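You operate a simulated robot arm through the tools that you are given. There is no shell and no other tool. Be economical: measure what you need, move in short steps, check, and stop when the job is done.

The job below is to be done with a simulated robot arm. You get a single attempt, and the scene is never put back.

## Task
Put the picture with the green bar in the wooden frame.
Fine: the old one goes into slot 3 of the rack; latch shut again.

Only the result counts: the job must be done as asked and must still hold three seconds after the hand-in. Knocking over, shifting, dropping, spilling or breaking anything else fails it.

## Robot
A 6-joint arm with a two-finger parallel gripper, fixed in place. Base frame: the origin is at the foot of the arm, x ahead of it, y to its left, z up; the work surface is at about z = 0.762. Lengths are in m, angles in rad, forces in N, time in s.
With the tool pointing down near the work surface it reaches from about 0.26 to 0.68 m from the base axis. Its first joint turns from -1.152 to 1.152 rad. Payload 2.9 kg.
The tool frame sits at the grasp point between the pads (the TCP): z along the fingers, y along the line on which they close. The tips reach 0.03 m beyond it. The gripper opens to 0.11 m. The fingers are 0.02 m wide and 0.01 m thick; the gripper's body (0.048 by 0.112 m) begins 0.055 m behind the TCP.
Orientation is that of the tool frame in the base frame, as a unit quaternion [w, x, y, z]. With the fingers straight down and closing along the base's y, the tool's x points along the base's -x, its y along +y and its z along -z.

## Interface
- The arm moves only by the tool arm_command. Its argument "moves" is a list of rows, each an object of numbers (a shift or turn left out is 0, a gripper value left out holds the last): "rx", "ry", "rz": the turn, a rotation vector about the tool's x, y, z in degrees; "tx", "ty", "tz": the shift along the tool's x, y, z in m; "gripper": the opening, from 0 (shut) to 1 (fully open). In form: [{"rx": .., "ry": .., "rz": .., "tx": .., "ty": .., "tz": .., "gripper": ..}, ...]. A call has 1 to 10 rows; each row is the pose to reach, as a shift and turn from the pose commanded when the call began, along the tool's axes at that moment. Rows are played at 5 a second. More than 0.05 m and 0.15 rad between two rows, or a gripper value outside its range, and nothing of the call is played. Where a pose cannot be reached the arm comes as near as it can. A force on the tool above 70 N (or 10 N above the force at the start of the call, whichever is more), or a blocked arm, ends the call early, and 0.2 s more pass. The fingers move at their own pace (about 0.108 m/s each) and stop on an object; they squeeze with about 32 N. The grip force told is the motor's: it shows also when the fingers shut on nothing. Time passes only in rows, and 0.2 s behind the last, so rows that repeat a pose let the fingers close. It gives the time, the measured TCP pose, the force on the tool (base axes), the opening and the grip force at its end, in the units of the frame above (readings bear some noise), with the torque about the TCP (base axes, N m) and any sound that the robot's microphone picked up, and new pictures: "pictures" is both (left out), scene, wrist or none.
- Cameras (640 x 400 px; columns grow to the right, rows downward): "scene" is fixed at [0.0838, 0.4341, 1.3959]; the picture's right is [-0.71, -0.71, 0.00], its down [-0.33, 0.33, -0.88] and it looks along [0.62, -0.62, -0.47] (base axes); focal length 321 px, centre (320, 200). "wrist" rides on the gripper at [0.072, 0.017, -0.103] in the tool frame; the picture's right is [-0.23, 0.97, 0.00], its down [-0.76, -0.18, -0.62] and it looks along [-0.61, -0.14, 0.78] (tool axes); focal length 222 px, centre (320, 200). There is no depth. A picture from a camera that has moved, and an enlarged one, comes with that camera's place and axes in the base frame and with its lens.
- inspect(camera, box): a new picture of the part [left, top, right, bottom] of that camera's present view, enlarged. No time passes.
- job_done(): hands the job in; it is judged then, once.

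Work in short steps. Places have to be worked out from the pictures, the camera data and where the tool is seen: move nearer, look again, correct. Check each grasp and each placing, and mend what went wrong. You have 120 turns and 200 pictures in all, those below and enlarged ones among them. Open the gripper and draw the arm clear of the work before you hand the job in, unless the task says otherwise; then end with one line.

The tools are called after "Call:" by a JSON object that holds its "api" and its "payload". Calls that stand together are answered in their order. arm_command: Moves the arm, as the interface text tells. Its arguments: {"type":"object","properties":{"moves":{"type":"array"},"pictures":{"type":"string","enum":["both","scene","wrist","none"]}},"required":["moves"]} The other tools are called the same way: inspect (camera, box) takes an enlarged picture of a part of a camera's view; job_done () hands the job in.

At the start:

```text
t: 0.0
tool_pos: [0.3264, 0.141, 1.2555]
ee_rot: [-0.001, 0.001, 1.0, 0.0]
ft_force: [-0.4, -0.8, -0.3]
ft_torque: [0.01, 0.0, -0.03]
opening: 0.1101
grasp_force: 0.1
```

scene: 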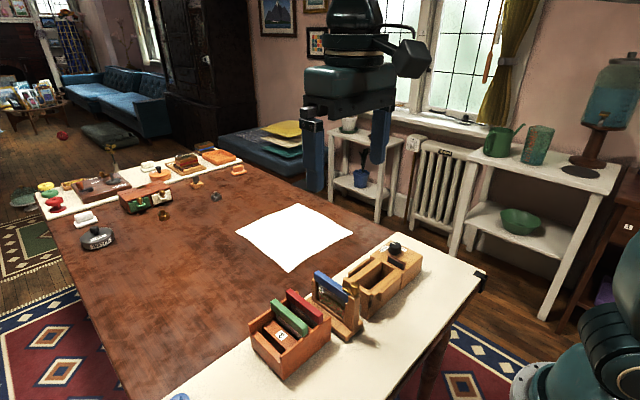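
wrist: 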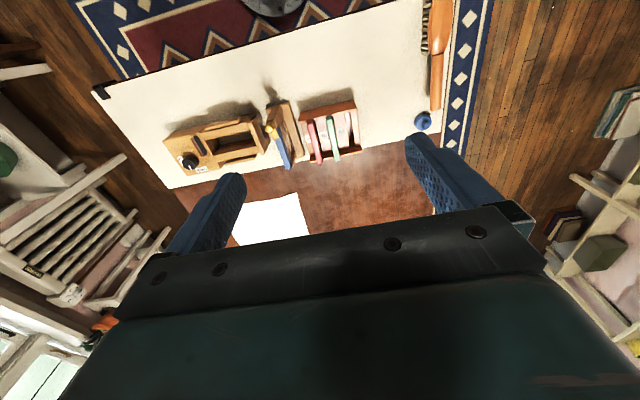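

I start by enlarging the views of the rack, frame and latch.

Call:
{"api": "inspect", "payload": {"camera": "scene", "box": [230, 220, 450, 390]}}

Call:
{"api": "inspect", "payload": {"camera": "wrist", "box": [150, 80, 400, 200]}}

```text
2.35 times, centred on (340, 305) of scene
camera zoom: at [0.0838, 0.4341, 1.3959], right [-0.71, -0.71, 0.0], down [-0.33, 0.33, -0.88], along [0.62, -0.62, -0.47], focal length 756 px, centre (273, -47)
```

zoom: 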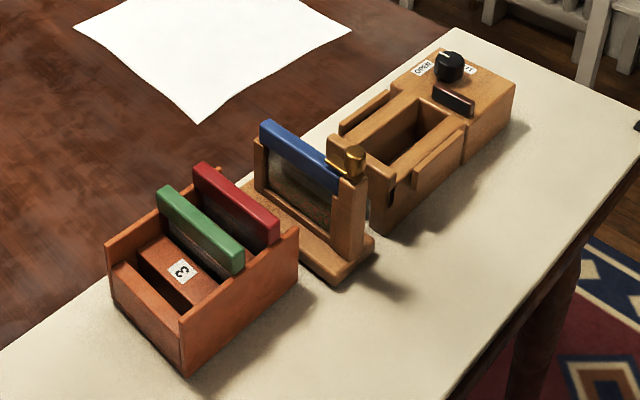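

```text
2.56 times, centred on (275, 140) of wrist
camera zoom: at [0.2525, 0.1577, 1.3594], right [0.23, 0.97, 0.0], down [0.76, -0.18, 0.62], along [0.61, -0.14, -0.78], focal length 569 px, centre (435, 354)
```

zoom: 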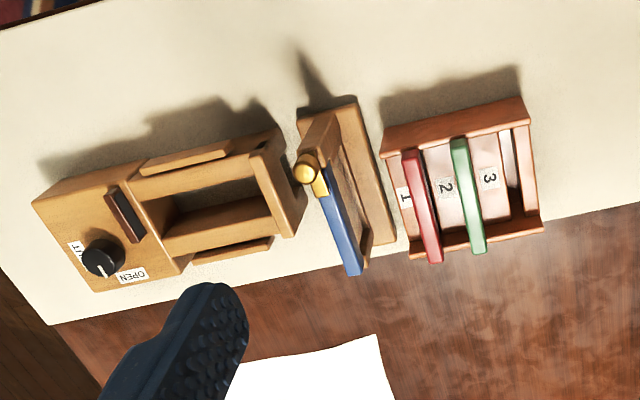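

The blue picture sits in a stand (the frame) with a brass latch, near (0.46, 0.02). The rack is near (0.475, 0.13), and a box with a knob stands near (0.44, -0.17). I move closer to look.

Call:
{"api": "arm_command", "payload": {"moves": [{"ty": -0.02, "tz": 0.045}, {"ty": -0.04, "tz": 0.09}, {"ty": -0.06, "tz": 0.135}, {"ty": -0.08, "tz": 0.18}, {"ty": -0.09, "tz": 0.225}, {"tx": 0.01, "ty": -0.09, "tz": 0.25}]}}

```text
t: 1.4
tool_pos: [0.3168, 0.0505, 1.0052]
ee_rot: [0.0, 0.001, 1.0, 0.0]
ft_force: [0.1, 0.7, 0.5]
ft_torque: [0.04, -0.02, 0.0]
opening: 0.11
grasp_force: 0.0
camera wrist: at [0.2434, 0.0675, 1.1079], right [0.23, 0.97, 0.0], down [0.76, -0.18, 0.62], along [0.61, -0.14, -0.78], focal length 222 px, centre (320, 200)
```

scene: 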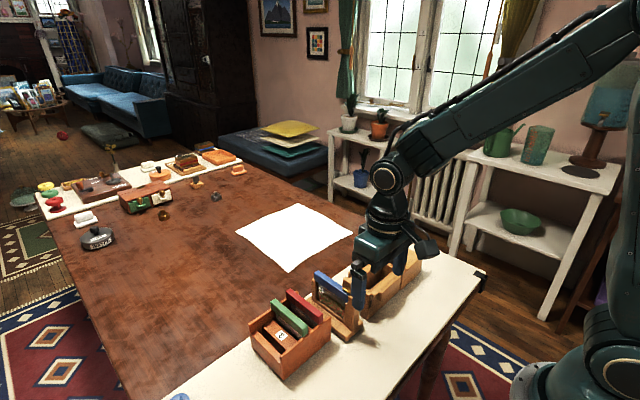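
wrist: 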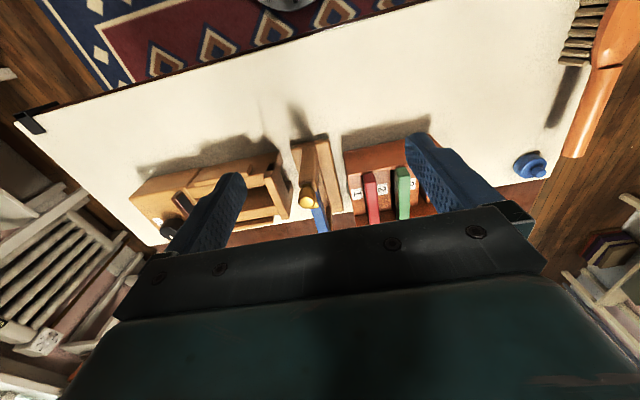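

The parts sit mid-picture, so I enlarge both views.

Call:
{"api": "inspect", "payload": {"camera": "wrist", "box": [240, 110, 440, 235]}}

Call:
{"api": "inspect", "payload": {"camera": "wrist", "box": [120, 120, 320, 245]}}

```text
3.20 times, centred on (340, 172) of wrist
camera zoom: at [0.2434, 0.0675, 1.1079], right [0.23, 0.97, 0.0], down [0.76, -0.18, 0.62], along [0.61, -0.14, -0.78], focal length 711 px, centre (256, 288)
```

zoom: 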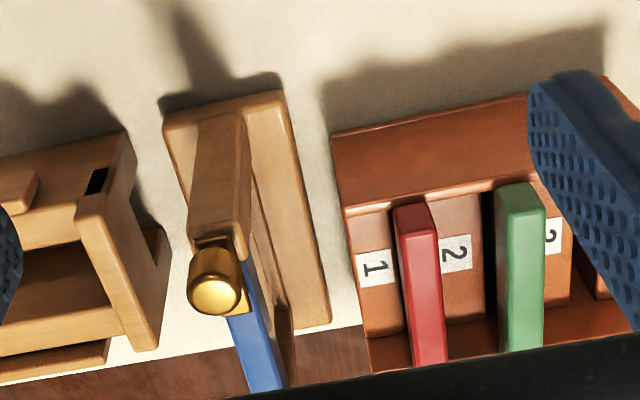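

```text
3.20 times, centred on (220, 182) of wrist
camera zoom: at [0.2434, 0.0675, 1.1079], right [0.23, 0.97, 0.0], down [0.76, -0.18, 0.62], along [0.61, -0.14, -0.78], focal length 711 px, centre (640, 256)
```

zoom: 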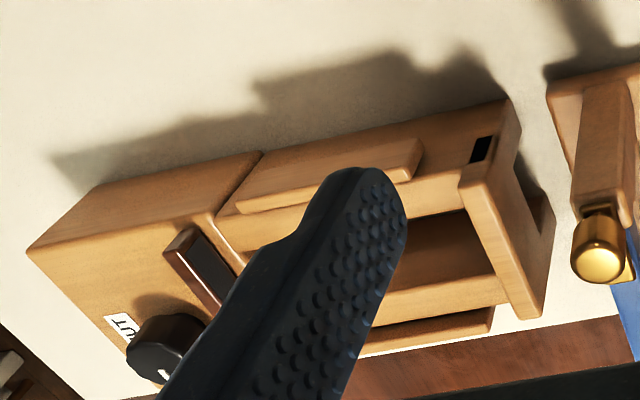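

Combining both views puts the latch knob at about (0.403, 0.015, 0.90), and slot 3 is the empty slot. I turn the gripper about 80° so the camera looks at the frame from the rack side.

Call:
{"api": "arm_command", "payload": {"moves": [{"rz": 8, "tx": -0.012, "ty": 0.002}, {"rz": 16, "tx": -0.024, "ty": 0.004}, {"rz": 24, "tx": -0.036, "ty": 0.006}, {"rz": 32, "tx": -0.048, "ty": 0.008}, {"rz": 40, "tx": -0.06, "ty": 0.01}, {"rz": 48, "tx": -0.072, "ty": 0.012}, {"rz": 56, "tx": -0.084, "ty": 0.014}, {"rz": 64, "tx": -0.096, "ty": 0.016}, {"rz": 72, "tx": -0.108, "ty": 0.018}, {"rz": 80, "tx": -0.115, "ty": 0.02}], "pictures": "wrist"}}

```text
t: 3.6
tool_pos: [0.4299, 0.07, 1.0059]
ee_rot: [0.0, 0.643, 0.766, 0.0]
ft_force: [-0.6, -0.4, 0.1]
ft_torque: [0.01, 0.01, -0.01]
opening: 0.1098
grasp_force: 0.1
camera wrist: at [0.4336, 0.1447, 1.1093], right [1.0, -0.06, 0.0], down [-0.04, -0.78, 0.62], along [-0.04, -0.62, -0.78], focal length 222 px, centre (320, 200)
```

wrist: 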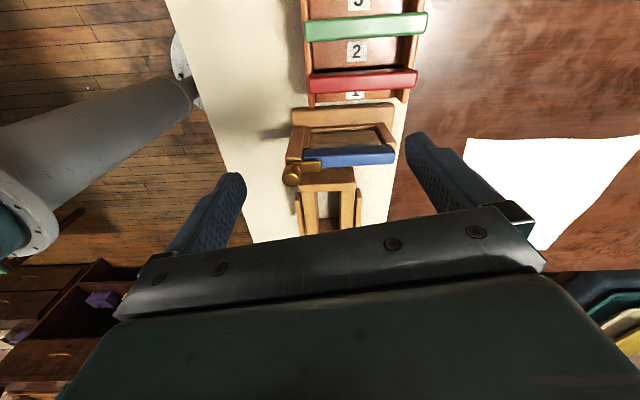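

Good view of the frame face. I enlarge it.

Call:
{"api": "inspect", "payload": {"camera": "wrist", "box": [270, 90, 430, 190]}}

Call:
{"api": "inspect", "payload": {"camera": "wrist", "box": [270, 0, 450, 112]}}

```text
4.00 times, centred on (350, 140) of wrist
camera zoom: at [0.4336, 0.1447, 1.1093], right [1.0, -0.06, 0.0], down [-0.04, -0.78, 0.62], along [-0.04, -0.62, -0.78], focal length 888 px, centre (200, 440)
```

zoom: 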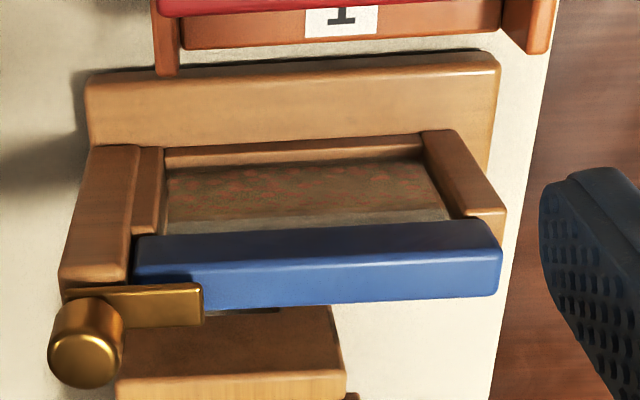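

```text
3.56 times, centred on (360, 56) of wrist
camera zoom: at [0.4336, 0.1447, 1.1093], right [1.0, -0.06, 0.0], down [-0.04, -0.78, 0.62], along [-0.04, -0.62, -0.78], focal length 790 px, centre (178, 712)
```

zoom: 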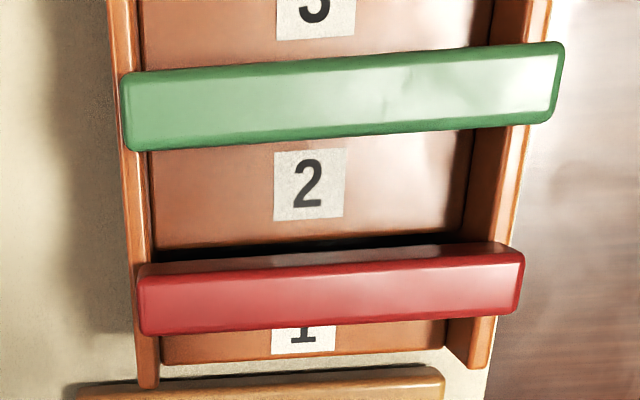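

I zoom in on the latch itself from both cameras.

Call:
{"api": "inspect", "payload": {"camera": "wrist", "box": [276, 140, 332, 196]}}

Call:
{"api": "arm_command", "payload": {"moves": [{"tx": 0.04, "tz": -0.03}, {"tx": 0.08, "tz": -0.06}, {"tx": 0.12, "tz": -0.06}], "pictures": "wrist"}}

Call:
{"api": "inspect", "payload": {"camera": "scene", "box": [300, 250, 380, 350]}}

```text
7.14 times, centred on (304, 168) of wrist
camera zoom: at [0.4336, 0.1447, 1.1093], right [1.0, -0.06, 0.0], down [-0.04, -0.78, 0.62], along [-0.04, -0.62, -0.78], focal length 1587 px, centre (434, 429)
```

zoom: 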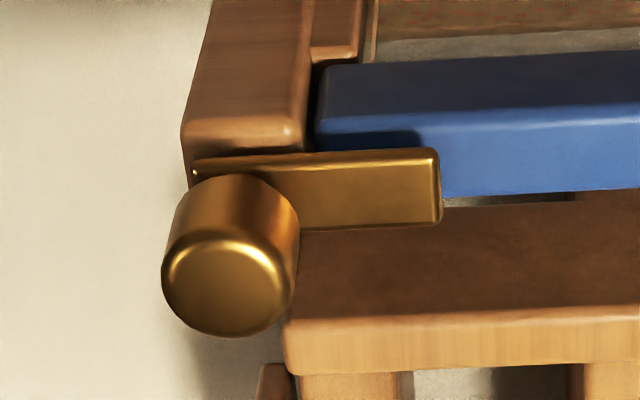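

```text
t: 4.4
tool_pos: [0.4097, 0.1914, 1.0667]
ee_rot: [-0.001, 0.643, 0.766, 0.0]
ft_force: [0.4, -0.3, -0.7]
ft_torque: [-0.02, -0.03, -0.01]
opening: 0.1102
grasp_force: 0.1
camera wrist: at [0.413, 0.2669, 1.1689], right [1.0, -0.06, 0.0], down [-0.04, -0.78, 0.62], along [-0.04, -0.62, -0.78], focal length 222 px, centre (320, 200)
```

wrist: 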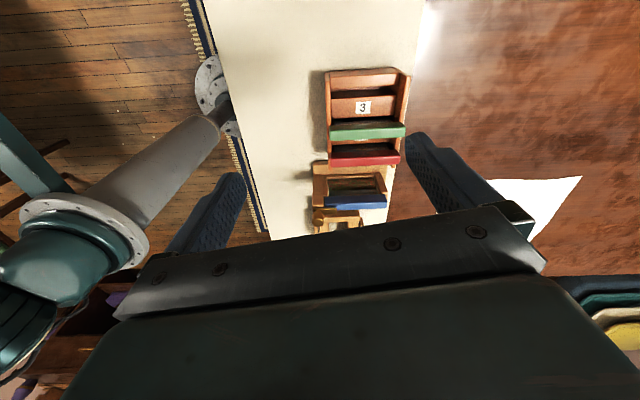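

```text
4.00 times, centred on (340, 300) of scene
camera zoom: at [0.0838, 0.4341, 1.3959], right [-0.71, -0.71, 0.0], down [-0.33, 0.33, -0.88], along [0.62, -0.62, -0.47], focal length 1286 px, centre (240, -200)
```

zoom: 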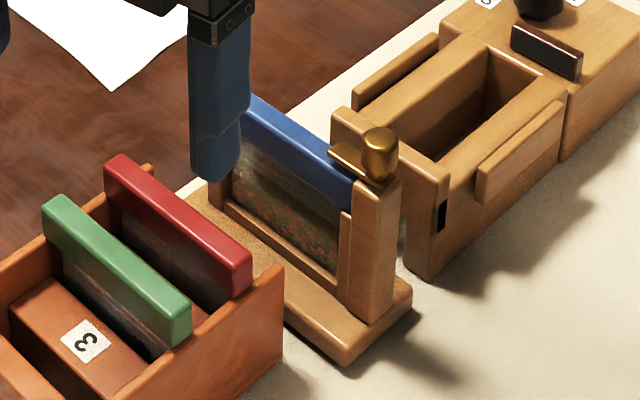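

The peg stands upright on the near post, top at about (0.394, 0.018, 0.916), with a tongue reaching over the blue bar. I turn the tool back and hover above the peg.

Call:
{"api": "arm_command", "payload": {"moves": [{"rz": -8, "tx": -0.0167, "ty": -0.0045}, {"rz": -16, "tx": -0.0333, "ty": -0.009}, {"rz": -24, "tx": -0.05, "ty": -0.0135}, {"rz": -32, "tx": -0.0667, "ty": -0.018}, {"rz": -40, "tx": -0.0833, "ty": -0.0226}, {"rz": -48, "tx": -0.1, "ty": -0.027}, {"rz": -56, "tx": -0.1167, "ty": -0.0317, "tz": 0.01}, {"rz": -64, "tx": -0.1333, "ty": -0.036, "tz": 0.03}, {"rz": -72, "tx": -0.15, "ty": -0.041, "tz": 0.05}, {"rz": -80, "tx": -0.1667, "ty": -0.0453, "tz": 0.077}]}}

```text
t: 6.6
tool_pos: [0.3944, 0.0151, 0.9894]
ee_rot: [0.0, -0.001, 1.0, 0.0]
ft_force: [-0.8, 0.1, -1.3]
ft_torque: [-0.03, 0.01, -0.01]
opening: 0.11
grasp_force: 0.0
camera wrist: at [0.3206, 0.0324, 1.0924], right [0.23, 0.97, 0.0], down [0.76, -0.18, 0.62], along [0.61, -0.14, -0.78], focal length 222 px, centre (320, 200)
```

scene: 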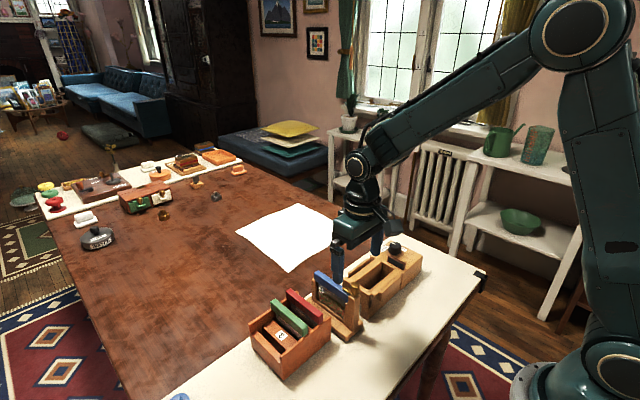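
wrist: 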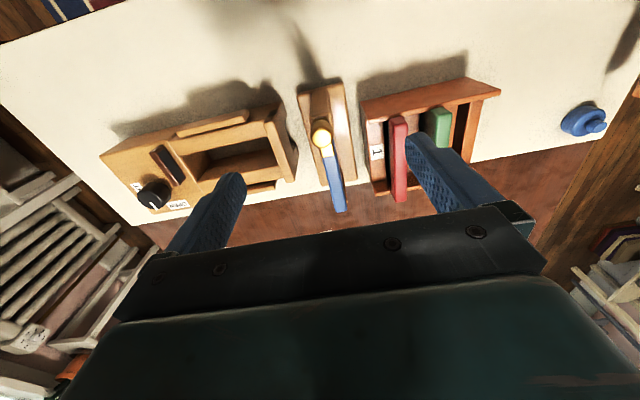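

I zoom to verify the peg's place and the other pieces before descending.

Call:
{"api": "inspect", "payload": {"camera": "wrist", "box": [290, 70, 510, 220]}}

```text
2.67 times, centred on (400, 145) of wrist
camera zoom: at [0.3206, 0.0324, 1.0924], right [0.23, 0.97, 0.0], down [0.76, -0.18, 0.62], along [0.61, -0.14, -0.78], focal length 592 px, centre (107, 347)
```

zoom: 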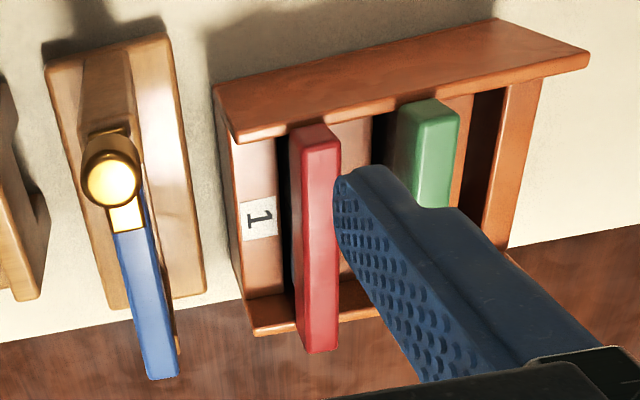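

The peg checks out at (0.395, 0.0175). I narrow the gripper and lower it so the tips stay just above the post top.

Call:
{"api": "arm_command", "payload": {"moves": [{"ty": 0.0025, "gripper": 0.5}, {"ty": 0.0025, "gripper": 0.5}, {"ty": 0.0025, "tz": 0.03}, {"ty": 0.0025, "tz": 0.05}, {"ty": 0.0025, "tz": 0.061}]}}

Call:
{"api": "inspect", "payload": {"camera": "scene", "box": [300, 230, 400, 330]}}

Call:
{"api": "inspect", "payload": {"camera": "wrist", "box": [220, 90, 420, 220]}}

```text
t: 7.8
tool_pos: [0.394, 0.019, 0.9291]
ee_rot: [0.0, 0.0, 1.0, 0.001]
ft_force: [-1.3, 0.0, -0.8]
ft_torque: [0.01, -0.02, -0.01]
opening: 0.0551
grasp_force: 0.0
camera wrist: at [0.321, 0.037, 1.0311], right [0.23, 0.97, 0.0], down [0.76, -0.18, 0.62], along [0.61, -0.14, -0.78], focal length 222 px, centre (320, 200)
```

scene: 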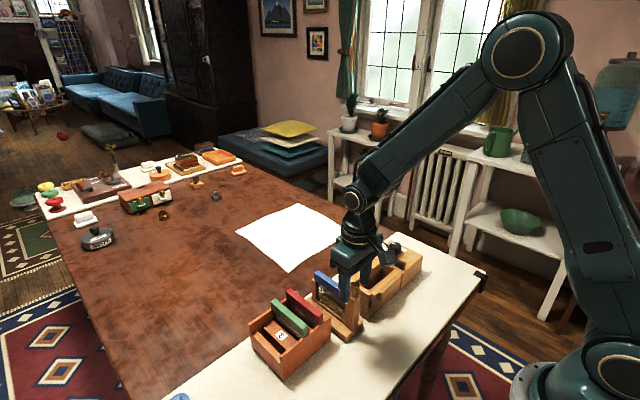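
wrist: 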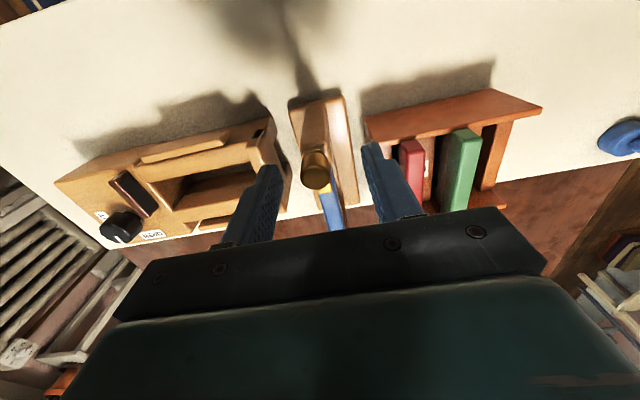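

```text
4.00 times, centred on (350, 280) of scene
camera zoom: at [0.0838, 0.4341, 1.3959], right [-0.71, -0.71, 0.0], down [-0.33, 0.33, -0.88], along [0.62, -0.62, -0.47], focal length 1286 px, centre (200, -120)
```

zoom: 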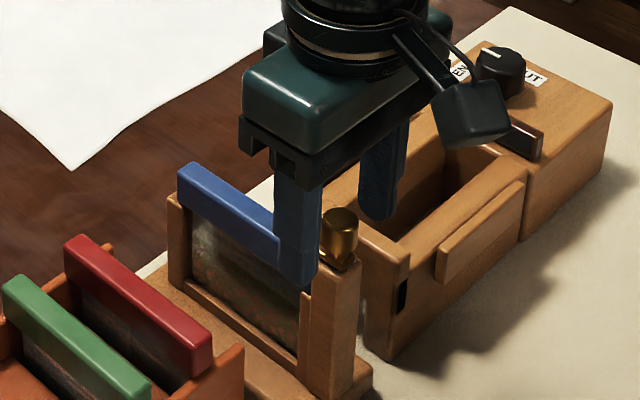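

```text
3.08 times, centred on (320, 155) of wrist
camera zoom: at [0.321, 0.037, 1.0311], right [0.23, 0.97, 0.0], down [0.76, -0.18, 0.62], along [0.61, -0.14, -0.78], focal length 684 px, centre (320, 338)
```

zoom: 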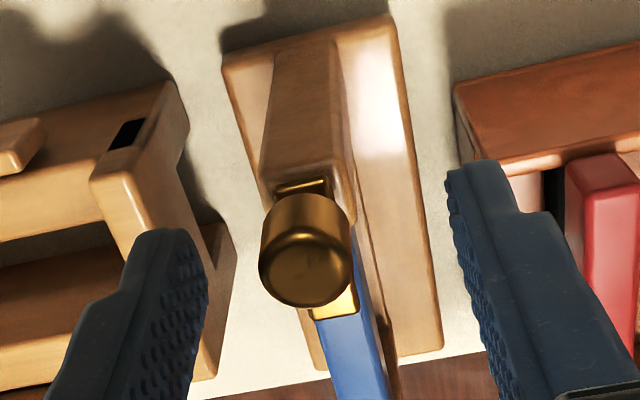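

The peg sits between the fingers, about 2 mm toward -y. I shift by that, then close on it.

Call:
{"api": "arm_command", "payload": {"moves": [{"ty": -0.002, "tx": -0.002}, {"ty": -0.002, "tx": -0.002, "gripper": 0.25}, {"ty": -0.002, "tx": -0.002, "gripper": 0.0}, {"ty": -0.002, "tx": -0.002, "gripper": 0.0}, {"ty": -0.002, "tx": -0.002, "gripper": 0.0}], "pictures": "none"}}

Call:
{"api": "inspect", "payload": {"camera": "wrist", "box": [220, 90, 420, 220]}}

```text
t: 9.0
tool_pos: [0.3969, 0.0178, 0.9284]
ee_rot: [0.001, 0.0, 1.0, -0.001]
ft_force: [-0.8, -4.2, -0.6]
ft_torque: [-0.5, 0.01, 0.01]
opening: 0.019
grasp_force: 32.0
```

```text
3.08 times, centred on (320, 155) of wrist
camera zoom: at [0.3232, 0.0342, 1.0315], right [0.23, 0.97, 0.0], down [0.76, -0.18, 0.62], along [0.61, -0.14, -0.78], focal length 684 px, centre (320, 338)
```

zoom: 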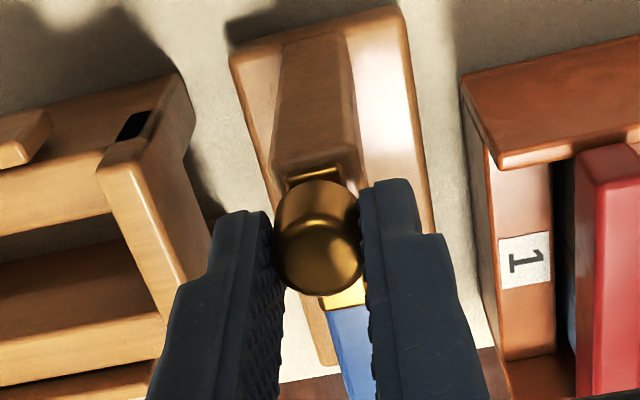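

Gripped at 19 mm. I twist 16° and look at the torque and the tongue.

Call:
{"api": "arm_command", "payload": {"moves": [{"rz": 8, "gripper": 0}, {"rz": 16, "gripper": 0}], "pictures": "none"}}

Call:
{"api": "inspect", "payload": {"camera": "wrist", "box": [220, 90, 420, 220]}}

```text
t: 9.6
tool_pos: [0.3972, 0.018, 0.928]
ee_rot: [0.001, 0.14, 0.99, 0.0]
ft_force: [-0.9, 0.2, 0.4]
ft_torque: [-0.17, 0.32, -0.01]
opening: 0.0188
grasp_force: 32.2
```

```text
3.08 times, centred on (320, 155) of wrist
camera zoom: at [0.3306, 0.0542, 1.0315], right [0.49, 0.87, 0.0], down [0.68, -0.38, 0.62], along [0.54, -0.3, -0.78], focal length 684 px, centre (320, 338)
```

zoom: 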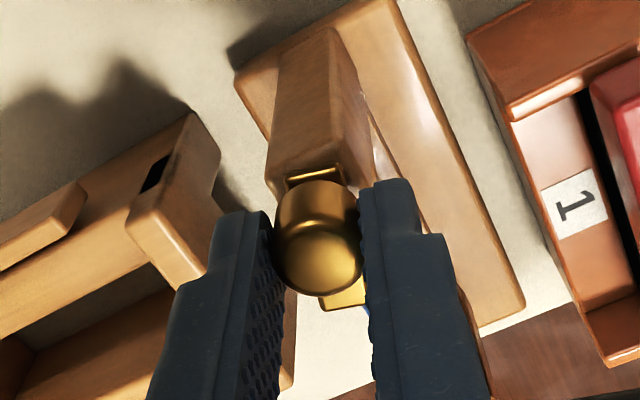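

The tongue turns along with the fingers at low torque. I carry on to about 95°.

Call:
{"api": "arm_command", "payload": {"moves": [{"rz": 8}, {"rz": 16}, {"rz": 24}, {"rz": 32}, {"rz": 40}, {"rz": 48}, {"rz": 56}, {"rz": 64}, {"rz": 72}, {"rz": 78}], "pictures": "none"}}

Call:
{"api": "inspect", "payload": {"camera": "wrist", "box": [220, 90, 420, 220]}}

Call:
{"api": "inspect", "payload": {"camera": "scene", "box": [300, 230, 400, 330]}}

```text
t: 11.8
tool_pos: [0.3967, 0.0174, 0.929]
ee_rot: [0.0, 0.732, 0.681, 0.0]
ft_force: [-4.2, 3.1, 11.8]
ft_torque: [0.17, 0.14, 0.16]
opening: 0.0194
grasp_force: 32.0
```

```text
3.08 times, centred on (320, 155) of wrist
camera zoom: at [0.4173, 0.0886, 1.0313], right [0.95, -0.3, 0.0], down [-0.23, -0.75, 0.62], along [-0.18, -0.6, -0.78], focal length 684 px, centre (320, 338)
```

zoom: 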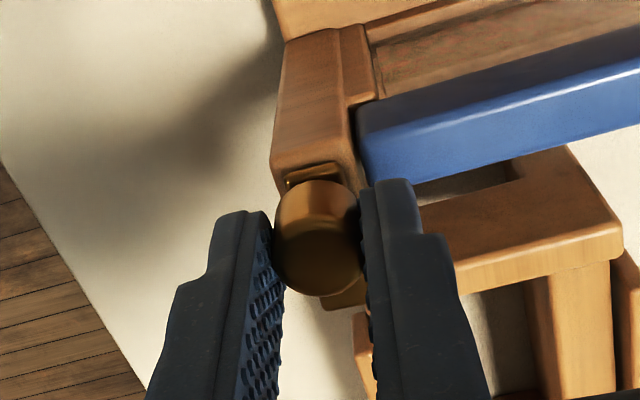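

```text
4.00 times, centred on (350, 280) of scene
camera zoom: at [0.0836, 0.4342, 1.3959], right [-0.71, -0.71, 0.0], down [-0.33, 0.33, -0.88], along [0.62, -0.62, -0.47], focal length 1286 px, centre (200, -120)
```

zoom: 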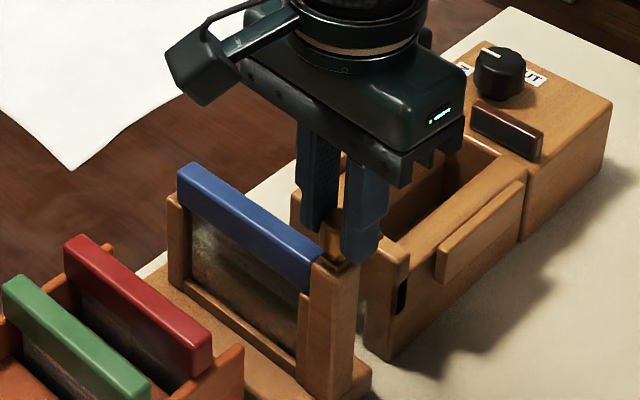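

The latch is open and the blue bar is free. I release and lift straight up.

Call:
{"api": "arm_command", "payload": {"moves": [{"gripper": 0.4}, {"gripper": 0.4}, {"tz": -0.03, "gripper": 0.4}, {"tz": -0.07, "gripper": 0.4}, {"tz": -0.1, "gripper": 0.4}], "pictures": "none"}}

Call:
{"api": "inspect", "payload": {"camera": "wrist", "box": [220, 50, 460, 220]}}

```text
t: 13.0
tool_pos: [0.3964, 0.0194, 1.0289]
ee_rot: [0.0, 0.732, 0.682, 0.0]
ft_force: [0.0, 0.5, -0.2]
ft_torque: [-0.01, -0.01, -0.02]
opening: 0.044
grasp_force: 0.1
```

```text
2.35 times, centred on (340, 135) of wrist
camera zoom: at [0.4176, 0.0898, 1.1311], right [0.96, -0.29, 0.0], down [-0.23, -0.75, 0.62], along [-0.18, -0.6, -0.78], focal length 523 px, centre (273, 353)
```

zoom: 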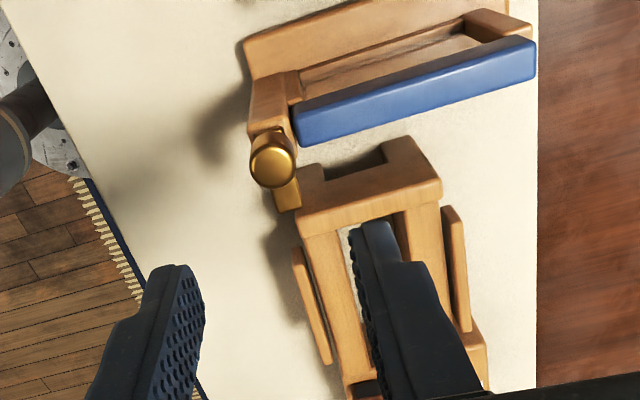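

The tongue now points to -y and the blue bar spans x 0.41–0.51 at y ≈ 0.022. I turn back to the default orientation above its middle.

Call:
{"api": "arm_command", "payload": {"moves": [{"rz": -8.5, "ty": 0.0063}, {"rz": -17, "ty": 0.0126}, {"rz": -25.5, "ty": 0.019}, {"rz": -34, "ty": 0.0253}, {"rz": -42.5, "ty": 0.0316}, {"rz": -51, "ty": 0.038}, {"rz": -59.5, "ty": 0.0443, "tx": 0.002}, {"rz": -68, "ty": 0.0506, "tx": 0.004}, {"rz": -76.5, "ty": 0.057, "tx": 0.006}, {"rz": -85, "ty": 0.0633, "tx": 0.0066}], "pictures": "none"}}

Call:
{"api": "arm_command", "payload": {"moves": [{"rz": -8.5, "gripper": 0.45}, {"rz": -9.1, "gripper": 0.45}], "pictures": "none"}}

Call:
{"api": "inspect", "payload": {"camera": "wrist", "box": [220, 20, 520, 220]}}

```text
t: 15.2
tool_pos: [0.4606, 0.0174, 1.0278]
ee_rot: [0.0, 0.077, 0.997, 0.0]
ft_force: [0.3, 0.5, 0.3]
ft_torque: [-0.02, 0.0, -0.01]
opening: 0.044
grasp_force: 0.0
```

```text
t: 15.8
tool_pos: [0.4605, 0.0193, 1.0278]
ee_rot: [-0.001, -0.002, 1.0, 0.0]
ft_force: [0.8, 0.0, -0.6]
ft_torque: [-0.01, 0.0, 0.01]
opening: 0.0494
grasp_force: 0.0
```

```text
2.00 times, centred on (370, 120) of wrist
camera zoom: at [0.3864, 0.0366, 1.1313], right [0.22, 0.97, 0.0], down [0.76, -0.18, 0.62], along [0.61, -0.14, -0.78], focal length 444 px, centre (220, 360)
```

zoom: 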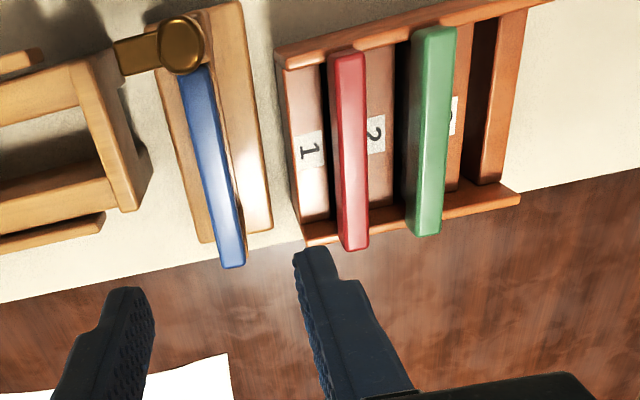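

Clear view: green's centre is at about (0.471, 0.137) with its top near 0.867, red is at y 0.095, and slot 3 should be at y ≈ 0.18. I lower the open fingers around the blue bar.

Call:
{"api": "arm_command", "payload": {"moves": [{"tz": 0.045}, {"tz": 0.09}, {"tz": 0.12}, {"tz": 0.138}], "pictures": "none"}}

Call:
{"api": "inspect", "payload": {"camera": "wrist", "box": [200, 60, 440, 220]}}

Call:
{"api": "inspect", "payload": {"camera": "scene", "box": [290, 240, 390, 340]}}

```text
t: 16.8
tool_pos: [0.461, 0.0196, 0.8911]
ee_rot: [0.0, -0.001, 1.0, 0.0]
ft_force: [-0.6, -0.5, -1.2]
ft_torque: [-0.02, 0.0, 0.0]
opening: 0.0492
grasp_force: 0.0
```

```text
2.50 times, centred on (320, 140) of wrist
camera zoom: at [0.3865, 0.0367, 0.9927], right [0.23, 0.97, 0.0], down [0.76, -0.18, 0.62], along [0.61, -0.14, -0.78], focal length 555 px, centre (320, 350)
```

zoom: 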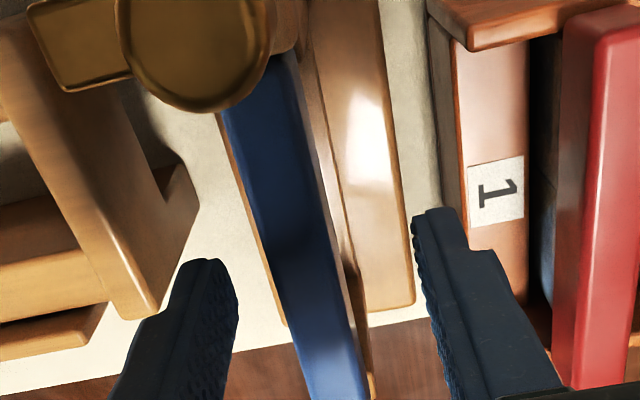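

```text
4.00 times, centred on (340, 290) of scene
camera zoom: at [0.0838, 0.4341, 1.3959], right [-0.71, -0.71, 0.0], down [-0.33, 0.33, -0.88], along [0.62, -0.62, -0.47], focal length 1286 px, centre (240, -160)
```

zoom: 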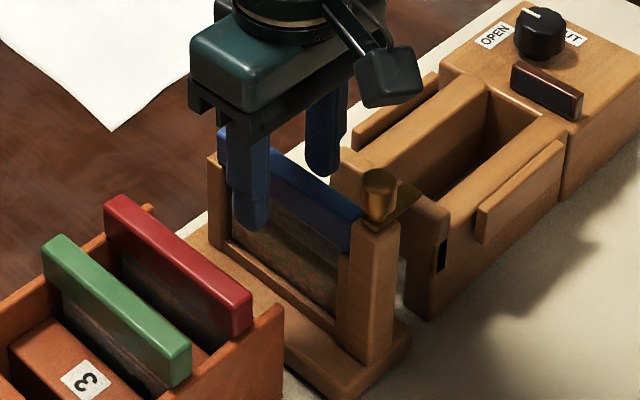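

The bar lies centred at y ≈ 0.019 between the fingers. I drop 4 mm more and close.

Call:
{"api": "arm_command", "payload": {"moves": [{"tz": 0.004}, {"tz": 0.004, "gripper": 0.2}, {"tz": 0.004, "gripper": 0.0}, {"tz": 0.004, "gripper": 0.0}, {"tz": 0.004, "gripper": 0.0}], "pictures": "none"}}

Call:
{"api": "inspect", "payload": {"camera": "wrist", "box": [200, 60, 440, 220]}}

```text
t: 18.0
tool_pos: [0.4597, 0.0191, 0.8864]
ee_rot: [0.0, 0.0, 1.0, 0.0]
ft_force: [0.9, -3.9, -0.5]
ft_torque: [-0.26, 0.03, -0.25]
opening: 0.0149
grasp_force: 32.4
```

```text
2.50 times, centred on (320, 140) of wrist
camera zoom: at [0.3866, 0.0365, 0.9893], right [0.23, 0.97, 0.0], down [0.76, -0.18, 0.62], along [0.61, -0.14, -0.78], focal length 555 px, centre (320, 350)
```

zoom: 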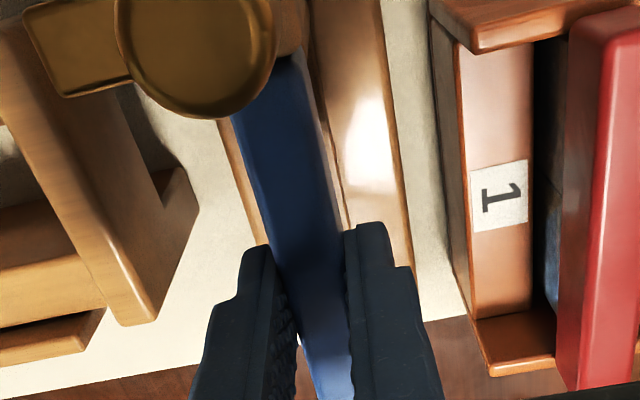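

Gripped (15 mm). A yaw torque of -0.25 suggests the frame is turned slightly clockwise. I turn 1.5° that way to find the true angle before pulling.

Call:
{"api": "arm_command", "payload": {"moves": [{"rz": 1.5, "ty": -0.0005}, {"rz": 1.5, "ty": -0.0005}], "pictures": "none"}}

```text
t: 18.6
tool_pos: [0.4602, 0.0181, 0.8875]
ee_rot: [-0.002, 0.012, 1.0, 0.0]
ft_force: [-2.0, -4.2, -1.3]
ft_torque: [-0.23, 0.06, 0.21]
opening: 0.0145
grasp_force: 31.8
```

Torque flipped to +0.21, so the frame yaw is about -0.8°. I settle there and lift straight up slowly.

Call:
{"api": "arm_command", "payload": {"moves": [{"rz": -0.7, "ty": -0.001}, {"rz": -0.7, "ty": -0.001, "tz": -0.01}, {"rz": -0.7, "ty": -0.001, "tz": -0.025}, {"rz": -0.7, "ty": -0.001, "tz": -0.04}], "pictures": "scene"}}

Call:
{"api": "inspect", "payload": {"camera": "scene", "box": [290, 240, 390, 340]}}

```text
t: 19.6
tool_pos: [0.4597, 0.0177, 0.9262]
ee_rot: [0.0, 0.006, 1.0, 0.0]
ft_force: [-0.1, 0.8, -0.7]
ft_torque: [0.01, 0.01, 0.01]
opening: 0.0147
grasp_force: 32.2
```

scene: 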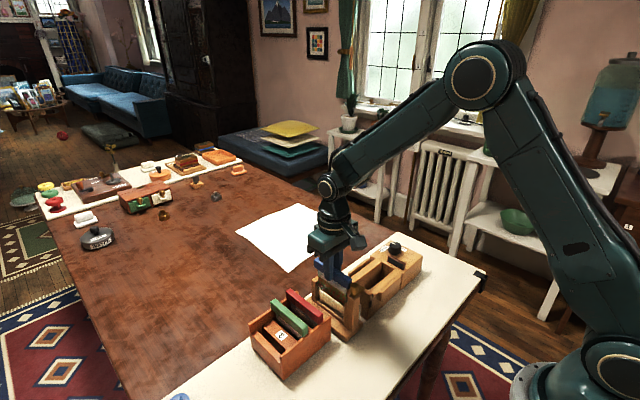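

```text
4.00 times, centred on (340, 290) of scene
camera zoom: at [0.0838, 0.4341, 1.3959], right [-0.71, -0.71, 0.0], down [-0.33, 0.33, -0.88], along [0.62, -0.62, -0.47], focal length 1286 px, centre (240, -160)
```

zoom: 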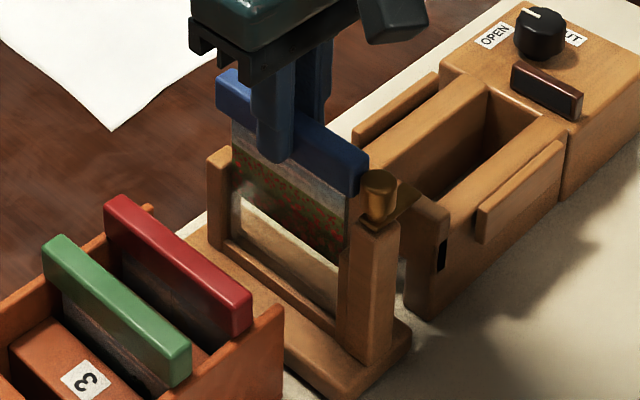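

The blue picture comes out cleanly. I raise it clear of the posts, carry it over slot 3 (about x 0.470, y 0.182), and look.

Call:
{"api": "arm_command", "payload": {"moves": [{"tz": -0.04}, {"tz": -0.08}, {"tz": -0.09, "ty": 0.03, "tx": -0.002}, {"tz": -0.09, "ty": 0.07, "tx": -0.005}, {"tz": -0.09, "ty": 0.11, "tx": -0.008}, {"tz": -0.09, "ty": 0.145, "tx": -0.01}, {"tz": -0.09, "ty": 0.164, "tx": -0.011, "rz": -0.8}]}}

Call:
{"api": "inspect", "payload": {"camera": "scene", "box": [230, 210, 350, 390]}}

Call:
{"api": "inspect", "payload": {"camera": "wrist", "box": [200, 40, 440, 220]}}

```text
t: 21.2
tool_pos: [0.4741, 0.1817, 1.0171]
ee_rot: [0.0, -0.001, 1.0, 0.0]
ft_force: [-0.2, 0.7, -0.5]
ft_torque: [-0.02, -0.01, 0.01]
opening: 0.015
grasp_force: 31.9
camera wrist: at [0.4005, 0.1995, 1.1198], right [0.23, 0.97, 0.0], down [0.76, -0.18, 0.62], along [0.61, -0.14, -0.78], focal length 222 px, centre (320, 200)
```

scene: 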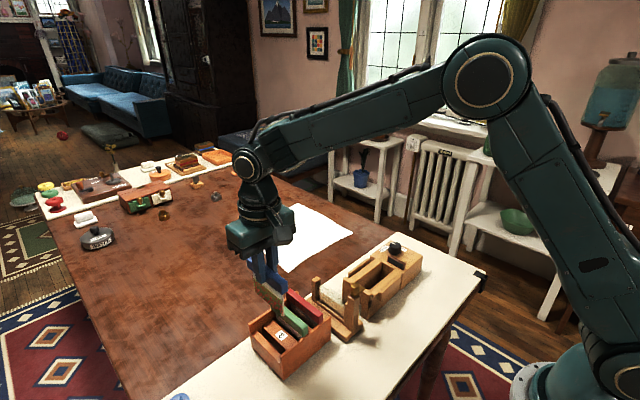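
wrist: 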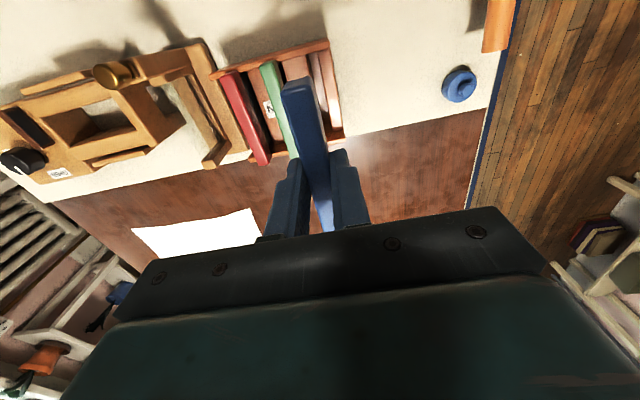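

```text
2.22 times, centred on (290, 300) of scene
camera zoom: at [0.0838, 0.4341, 1.3959], right [-0.71, -0.71, 0.0], down [-0.33, 0.33, -0.88], along [0.62, -0.62, -0.47], focal length 714 px, centre (387, -22)
```

zoom: 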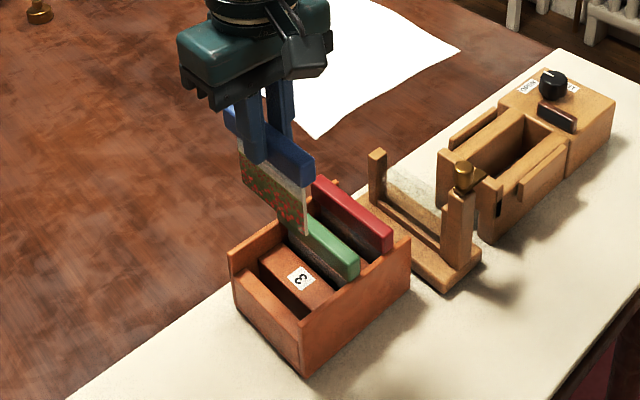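

```text
2.22 times, centred on (320, 130) of wrist
camera zoom: at [0.4005, 0.1995, 1.1198], right [0.23, 0.97, 0.0], down [0.76, -0.18, 0.62], along [0.61, -0.14, -0.78], focal length 494 px, centre (320, 356)
```

zoom: 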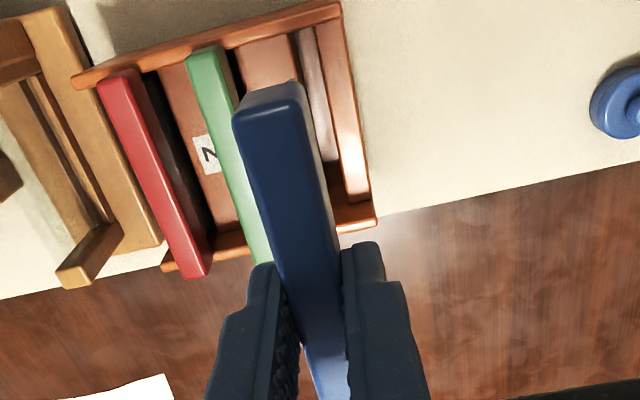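

I zoom further on slot 3 in the wrist view, since y is what matters.

Call:
{"api": "inspect", "payload": {"camera": "wrist", "box": [260, 36, 350, 126]}}

Call:
{"api": "inspect", "payload": {"camera": "scene", "box": [245, 270, 335, 380]}}

```text
4.44 times, centred on (305, 81) of wrist
camera zoom: at [0.4005, 0.1995, 1.1198], right [0.23, 0.97, 0.0], down [0.76, -0.18, 0.62], along [0.61, -0.14, -0.78], focal length 987 px, centre (387, 729)
```

zoom: 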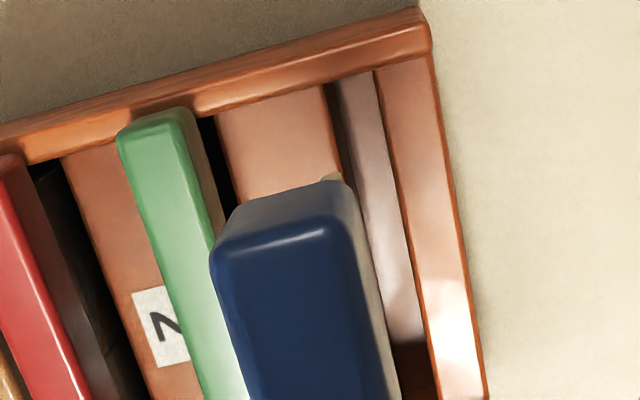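

```text
3.64 times, centred on (290, 325) of scene
camera zoom: at [0.0838, 0.4341, 1.3959], right [-0.71, -0.71, 0.0], down [-0.33, 0.33, -0.88], along [0.62, -0.62, -0.47], focal length 1169 px, centre (429, -254)
```

zoom: 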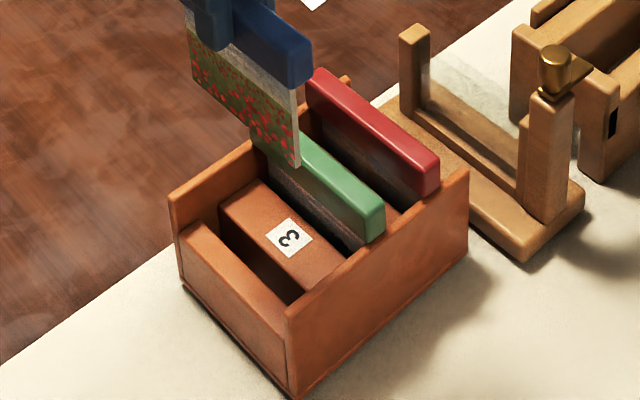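

The slot edges come out at y ≈ 0.176–0.190, and the ends of the blue and green bars line up in x (about 0.4195), so the current x and y look right. I lower partway and check.

Call:
{"api": "arm_command", "payload": {"moves": [{"tz": 0.03}, {"tz": 0.06}, {"tz": 0.085}], "pictures": "none"}}

Call:
{"api": "inspect", "payload": {"camera": "scene", "box": [235, 240, 335, 380]}}

Call:
{"api": "inspect", "payload": {"camera": "wrist", "box": [200, 20, 440, 220]}}

```text
t: 22.0
tool_pos: [0.4756, 0.1829, 0.9305]
ee_rot: [0.0, -0.001, 1.0, 0.0]
ft_force: [0.5, 0.3, -0.4]
ft_torque: [-0.02, -0.01, 0.03]
opening: 0.0148
grasp_force: 32.2
```

```text
2.86 times, centred on (285, 310) of scene
camera zoom: at [0.0838, 0.4341, 1.3959], right [-0.71, -0.71, 0.0], down [-0.33, 0.33, -0.88], along [0.62, -0.62, -0.47], focal length 918 px, centre (420, -114)
```

zoom: 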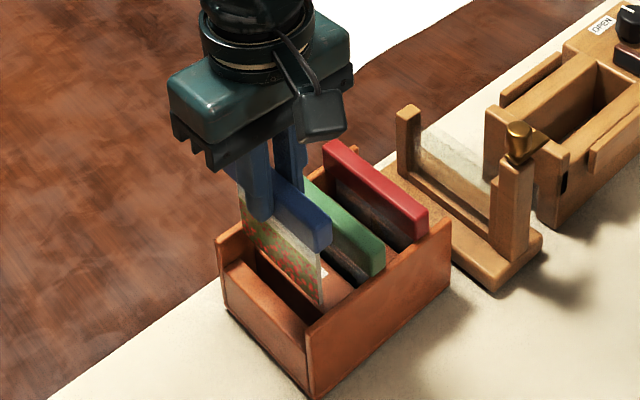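

```text
2.00 times, centred on (320, 120) of wrist
camera zoom: at [0.4024, 0.2001, 1.0335], right [0.23, 0.97, 0.0], down [0.76, -0.18, 0.62], along [0.61, -0.14, -0.78], focal length 444 px, centre (320, 360)
```

zoom: 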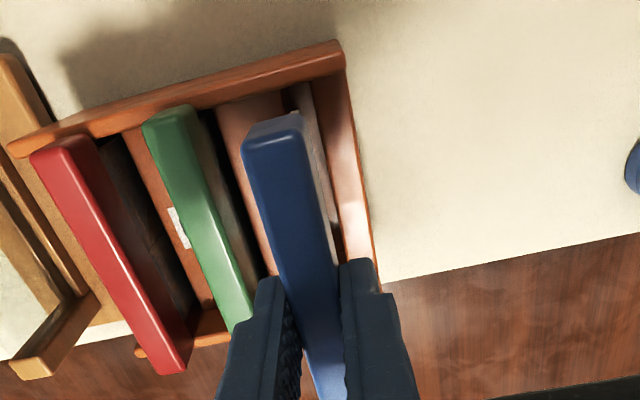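

The blue bar matches the slot centre within about 1 mm in this view. I lower slowly toward seated height (TCP ≈ 0.867), watching force.

Call:
{"api": "arm_command", "payload": {"moves": [{"tz": 0.01}, {"tz": 0.02}, {"tz": 0.03}, {"tz": 0.04}], "pictures": "none"}}

Call:
{"api": "inspect", "payload": {"camera": "scene", "box": [235, 260, 335, 380]}}

```text
t: 23.0
tool_pos: [0.4746, 0.183, 0.8917]
ee_rot: [0.001, -0.001, 1.0, 0.002]
ft_force: [-0.1, -0.6, 0.8]
ft_torque: [0.01, 0.0, 0.0]
opening: 0.0149
grasp_force: 32.0
```

```text
3.33 times, centred on (285, 320) of scene
camera zoom: at [0.0838, 0.4341, 1.3959], right [-0.71, -0.71, 0.0], down [-0.33, 0.33, -0.88], along [0.62, -0.62, -0.47], focal length 1071 px, centre (437, -200)
```

zoom: 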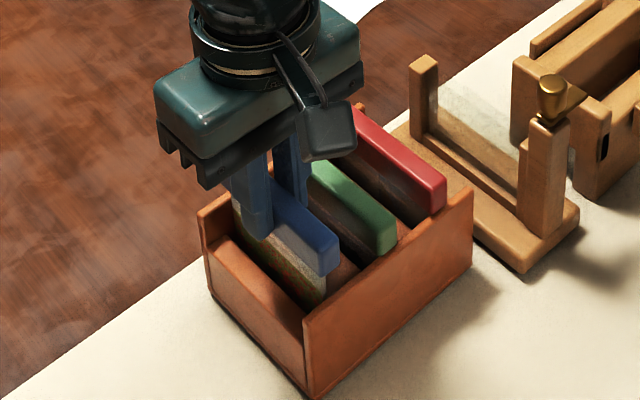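

It's entering slot 3 with no contact force. I continue down until it touches.

Call:
{"api": "arm_command", "payload": {"moves": [{"tz": 0.008}, {"tz": 0.015}, {"tz": 0.02}, {"tz": 0.024}], "pictures": "none"}}

Call:
{"api": "inspect", "payload": {"camera": "scene", "box": [235, 260, 335, 380]}}

Call:
{"api": "inspect", "payload": {"camera": "wrist", "box": [200, 20, 440, 220]}}

```text
t: 24.0
tool_pos: [0.4745, 0.1814, 0.8683]
ee_rot: [0.003, -0.001, 1.0, 0.001]
ft_force: [-4.2, -1.7, 24.2]
ft_torque: [-0.06, 0.07, 0.02]
opening: 0.0152
grasp_force: 32.1
```

```text
3.33 times, centred on (285, 320) of scene
camera zoom: at [0.0834, 0.4339, 1.396], right [-0.71, -0.71, 0.0], down [-0.33, 0.33, -0.88], along [0.62, -0.62, -0.47], focal length 1071 px, centre (437, -200)
```

zoom: 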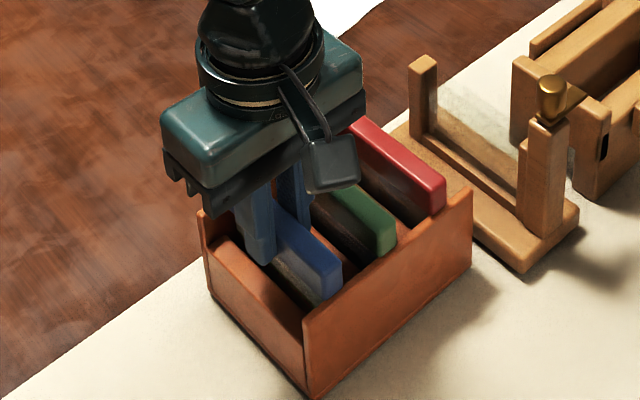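

```text
2.00 times, centred on (320, 120) of wrist
camera zoom: at [0.4, 0.1989, 0.9722], right [0.23, 0.97, 0.0], down [0.76, -0.18, 0.63], along [0.61, -0.14, -0.78], focal length 444 px, centre (320, 360)
```

zoom: 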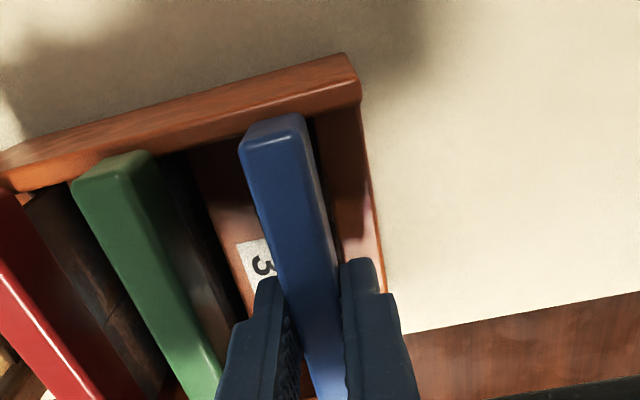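

It bottomed at TCP 0.868, the same level as the other pictures. I release gently and rise.

Call:
{"api": "arm_command", "payload": {"moves": [{"tz": -0.002}, {"tz": -0.002, "gripper": 0.3}, {"tz": -0.002, "gripper": 0.3}, {"tz": -0.04, "gripper": 0.3}, {"tz": -0.08, "gripper": 0.3}, {"tz": -0.12, "gripper": 0.3}, {"tz": -0.15, "gripper": 0.4}], "pictures": "none"}}

Call:
{"api": "inspect", "payload": {"camera": "scene", "box": [235, 260, 335, 380]}}

Call:
{"api": "inspect", "payload": {"camera": "wrist", "box": [200, 20, 440, 220]}}

```text
t: 25.6
tool_pos: [0.4729, 0.18, 1.0162]
ee_rot: [0.0, -0.001, 1.0, -0.001]
ft_force: [-0.9, -0.2, -0.4]
ft_torque: [0.0, 0.0, -0.02]
opening: 0.0439
grasp_force: 0.0
```

```text
3.33 times, centred on (285, 320) of scene
camera zoom: at [0.0838, 0.4341, 1.396], right [-0.71, -0.71, 0.0], down [-0.33, 0.33, -0.88], along [0.62, -0.62, -0.47], focal length 1071 px, centre (437, -200)
```

zoom: 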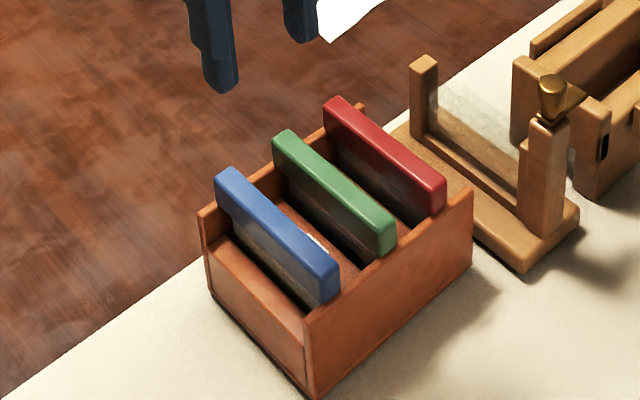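

```text
2.00 times, centred on (320, 120) of wrist
camera zoom: at [0.3999, 0.1981, 1.1196], right [0.23, 0.97, 0.0], down [0.76, -0.18, 0.62], along [0.61, -0.14, -0.78], focal length 444 px, centre (320, 360)
```

zoom: 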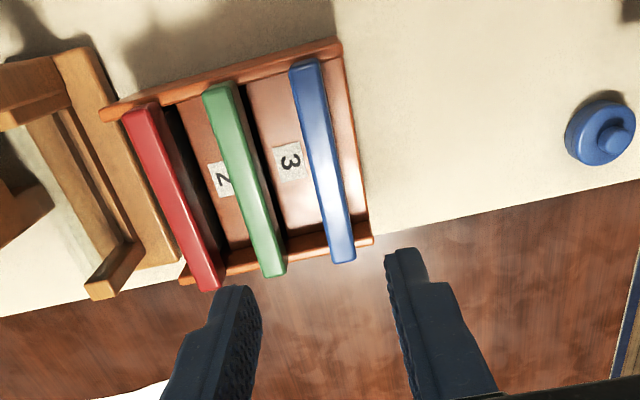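

Blue is seated in slot 3. Green sits one pitch over at y ≈ 0.1385; I move above it with a narrow opening to stay clear of red and blue.

Call:
{"api": "arm_command", "payload": {"moves": [{"ty": -0.02, "tx": -0.001, "gripper": 0.33}, {"ty": -0.0415, "tx": -0.002, "gripper": 0.33}, {"ty": -0.0415, "tx": -0.002, "tz": 0.04, "gripper": 0.33}, {"ty": -0.0415, "tx": -0.002, "tz": 0.08, "gripper": 0.33}, {"ty": -0.0415, "tx": -0.002, "tz": 0.1, "gripper": 0.33}], "pictures": "none"}}

Call:
{"api": "inspect", "payload": {"camera": "wrist", "box": [200, 40, 440, 220]}}

Call:
{"api": "inspect", "payload": {"camera": "scene", "box": [235, 240, 345, 380]}}

```text
t: 26.8
tool_pos: [0.4725, 0.1399, 0.9161]
ee_rot: [0.0, -0.001, 1.0, 0.001]
ft_force: [0.1, -0.6, 0.4]
ft_torque: [-0.01, -0.02, -0.02]
opening: 0.0363
grasp_force: 0.0
```

```text
2.22 times, centred on (320, 130) of wrist
camera zoom: at [0.4002, 0.1573, 1.0189], right [0.23, 0.97, 0.0], down [0.76, -0.18, 0.62], along [0.61, -0.14, -0.78], focal length 494 px, centre (320, 356)
```

zoom: 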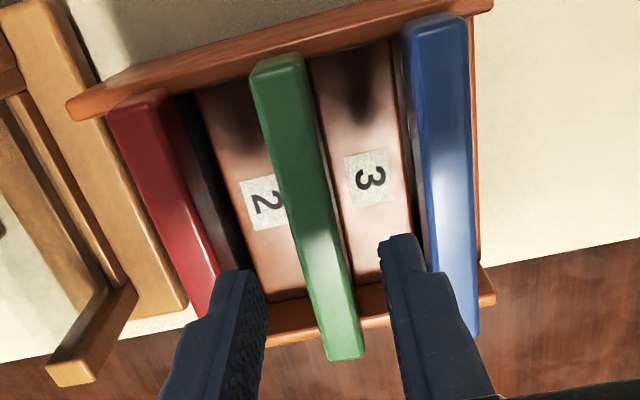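

```text
2.86 times, centred on (290, 310) of scene
camera zoom: at [0.0838, 0.4341, 1.3959], right [-0.71, -0.71, 0.0], down [-0.33, 0.33, -0.88], along [0.62, -0.62, -0.47], focal length 918 px, centre (406, -114)
```

zoom: 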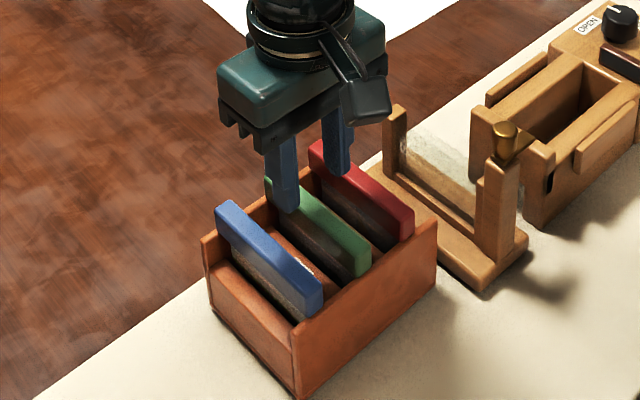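

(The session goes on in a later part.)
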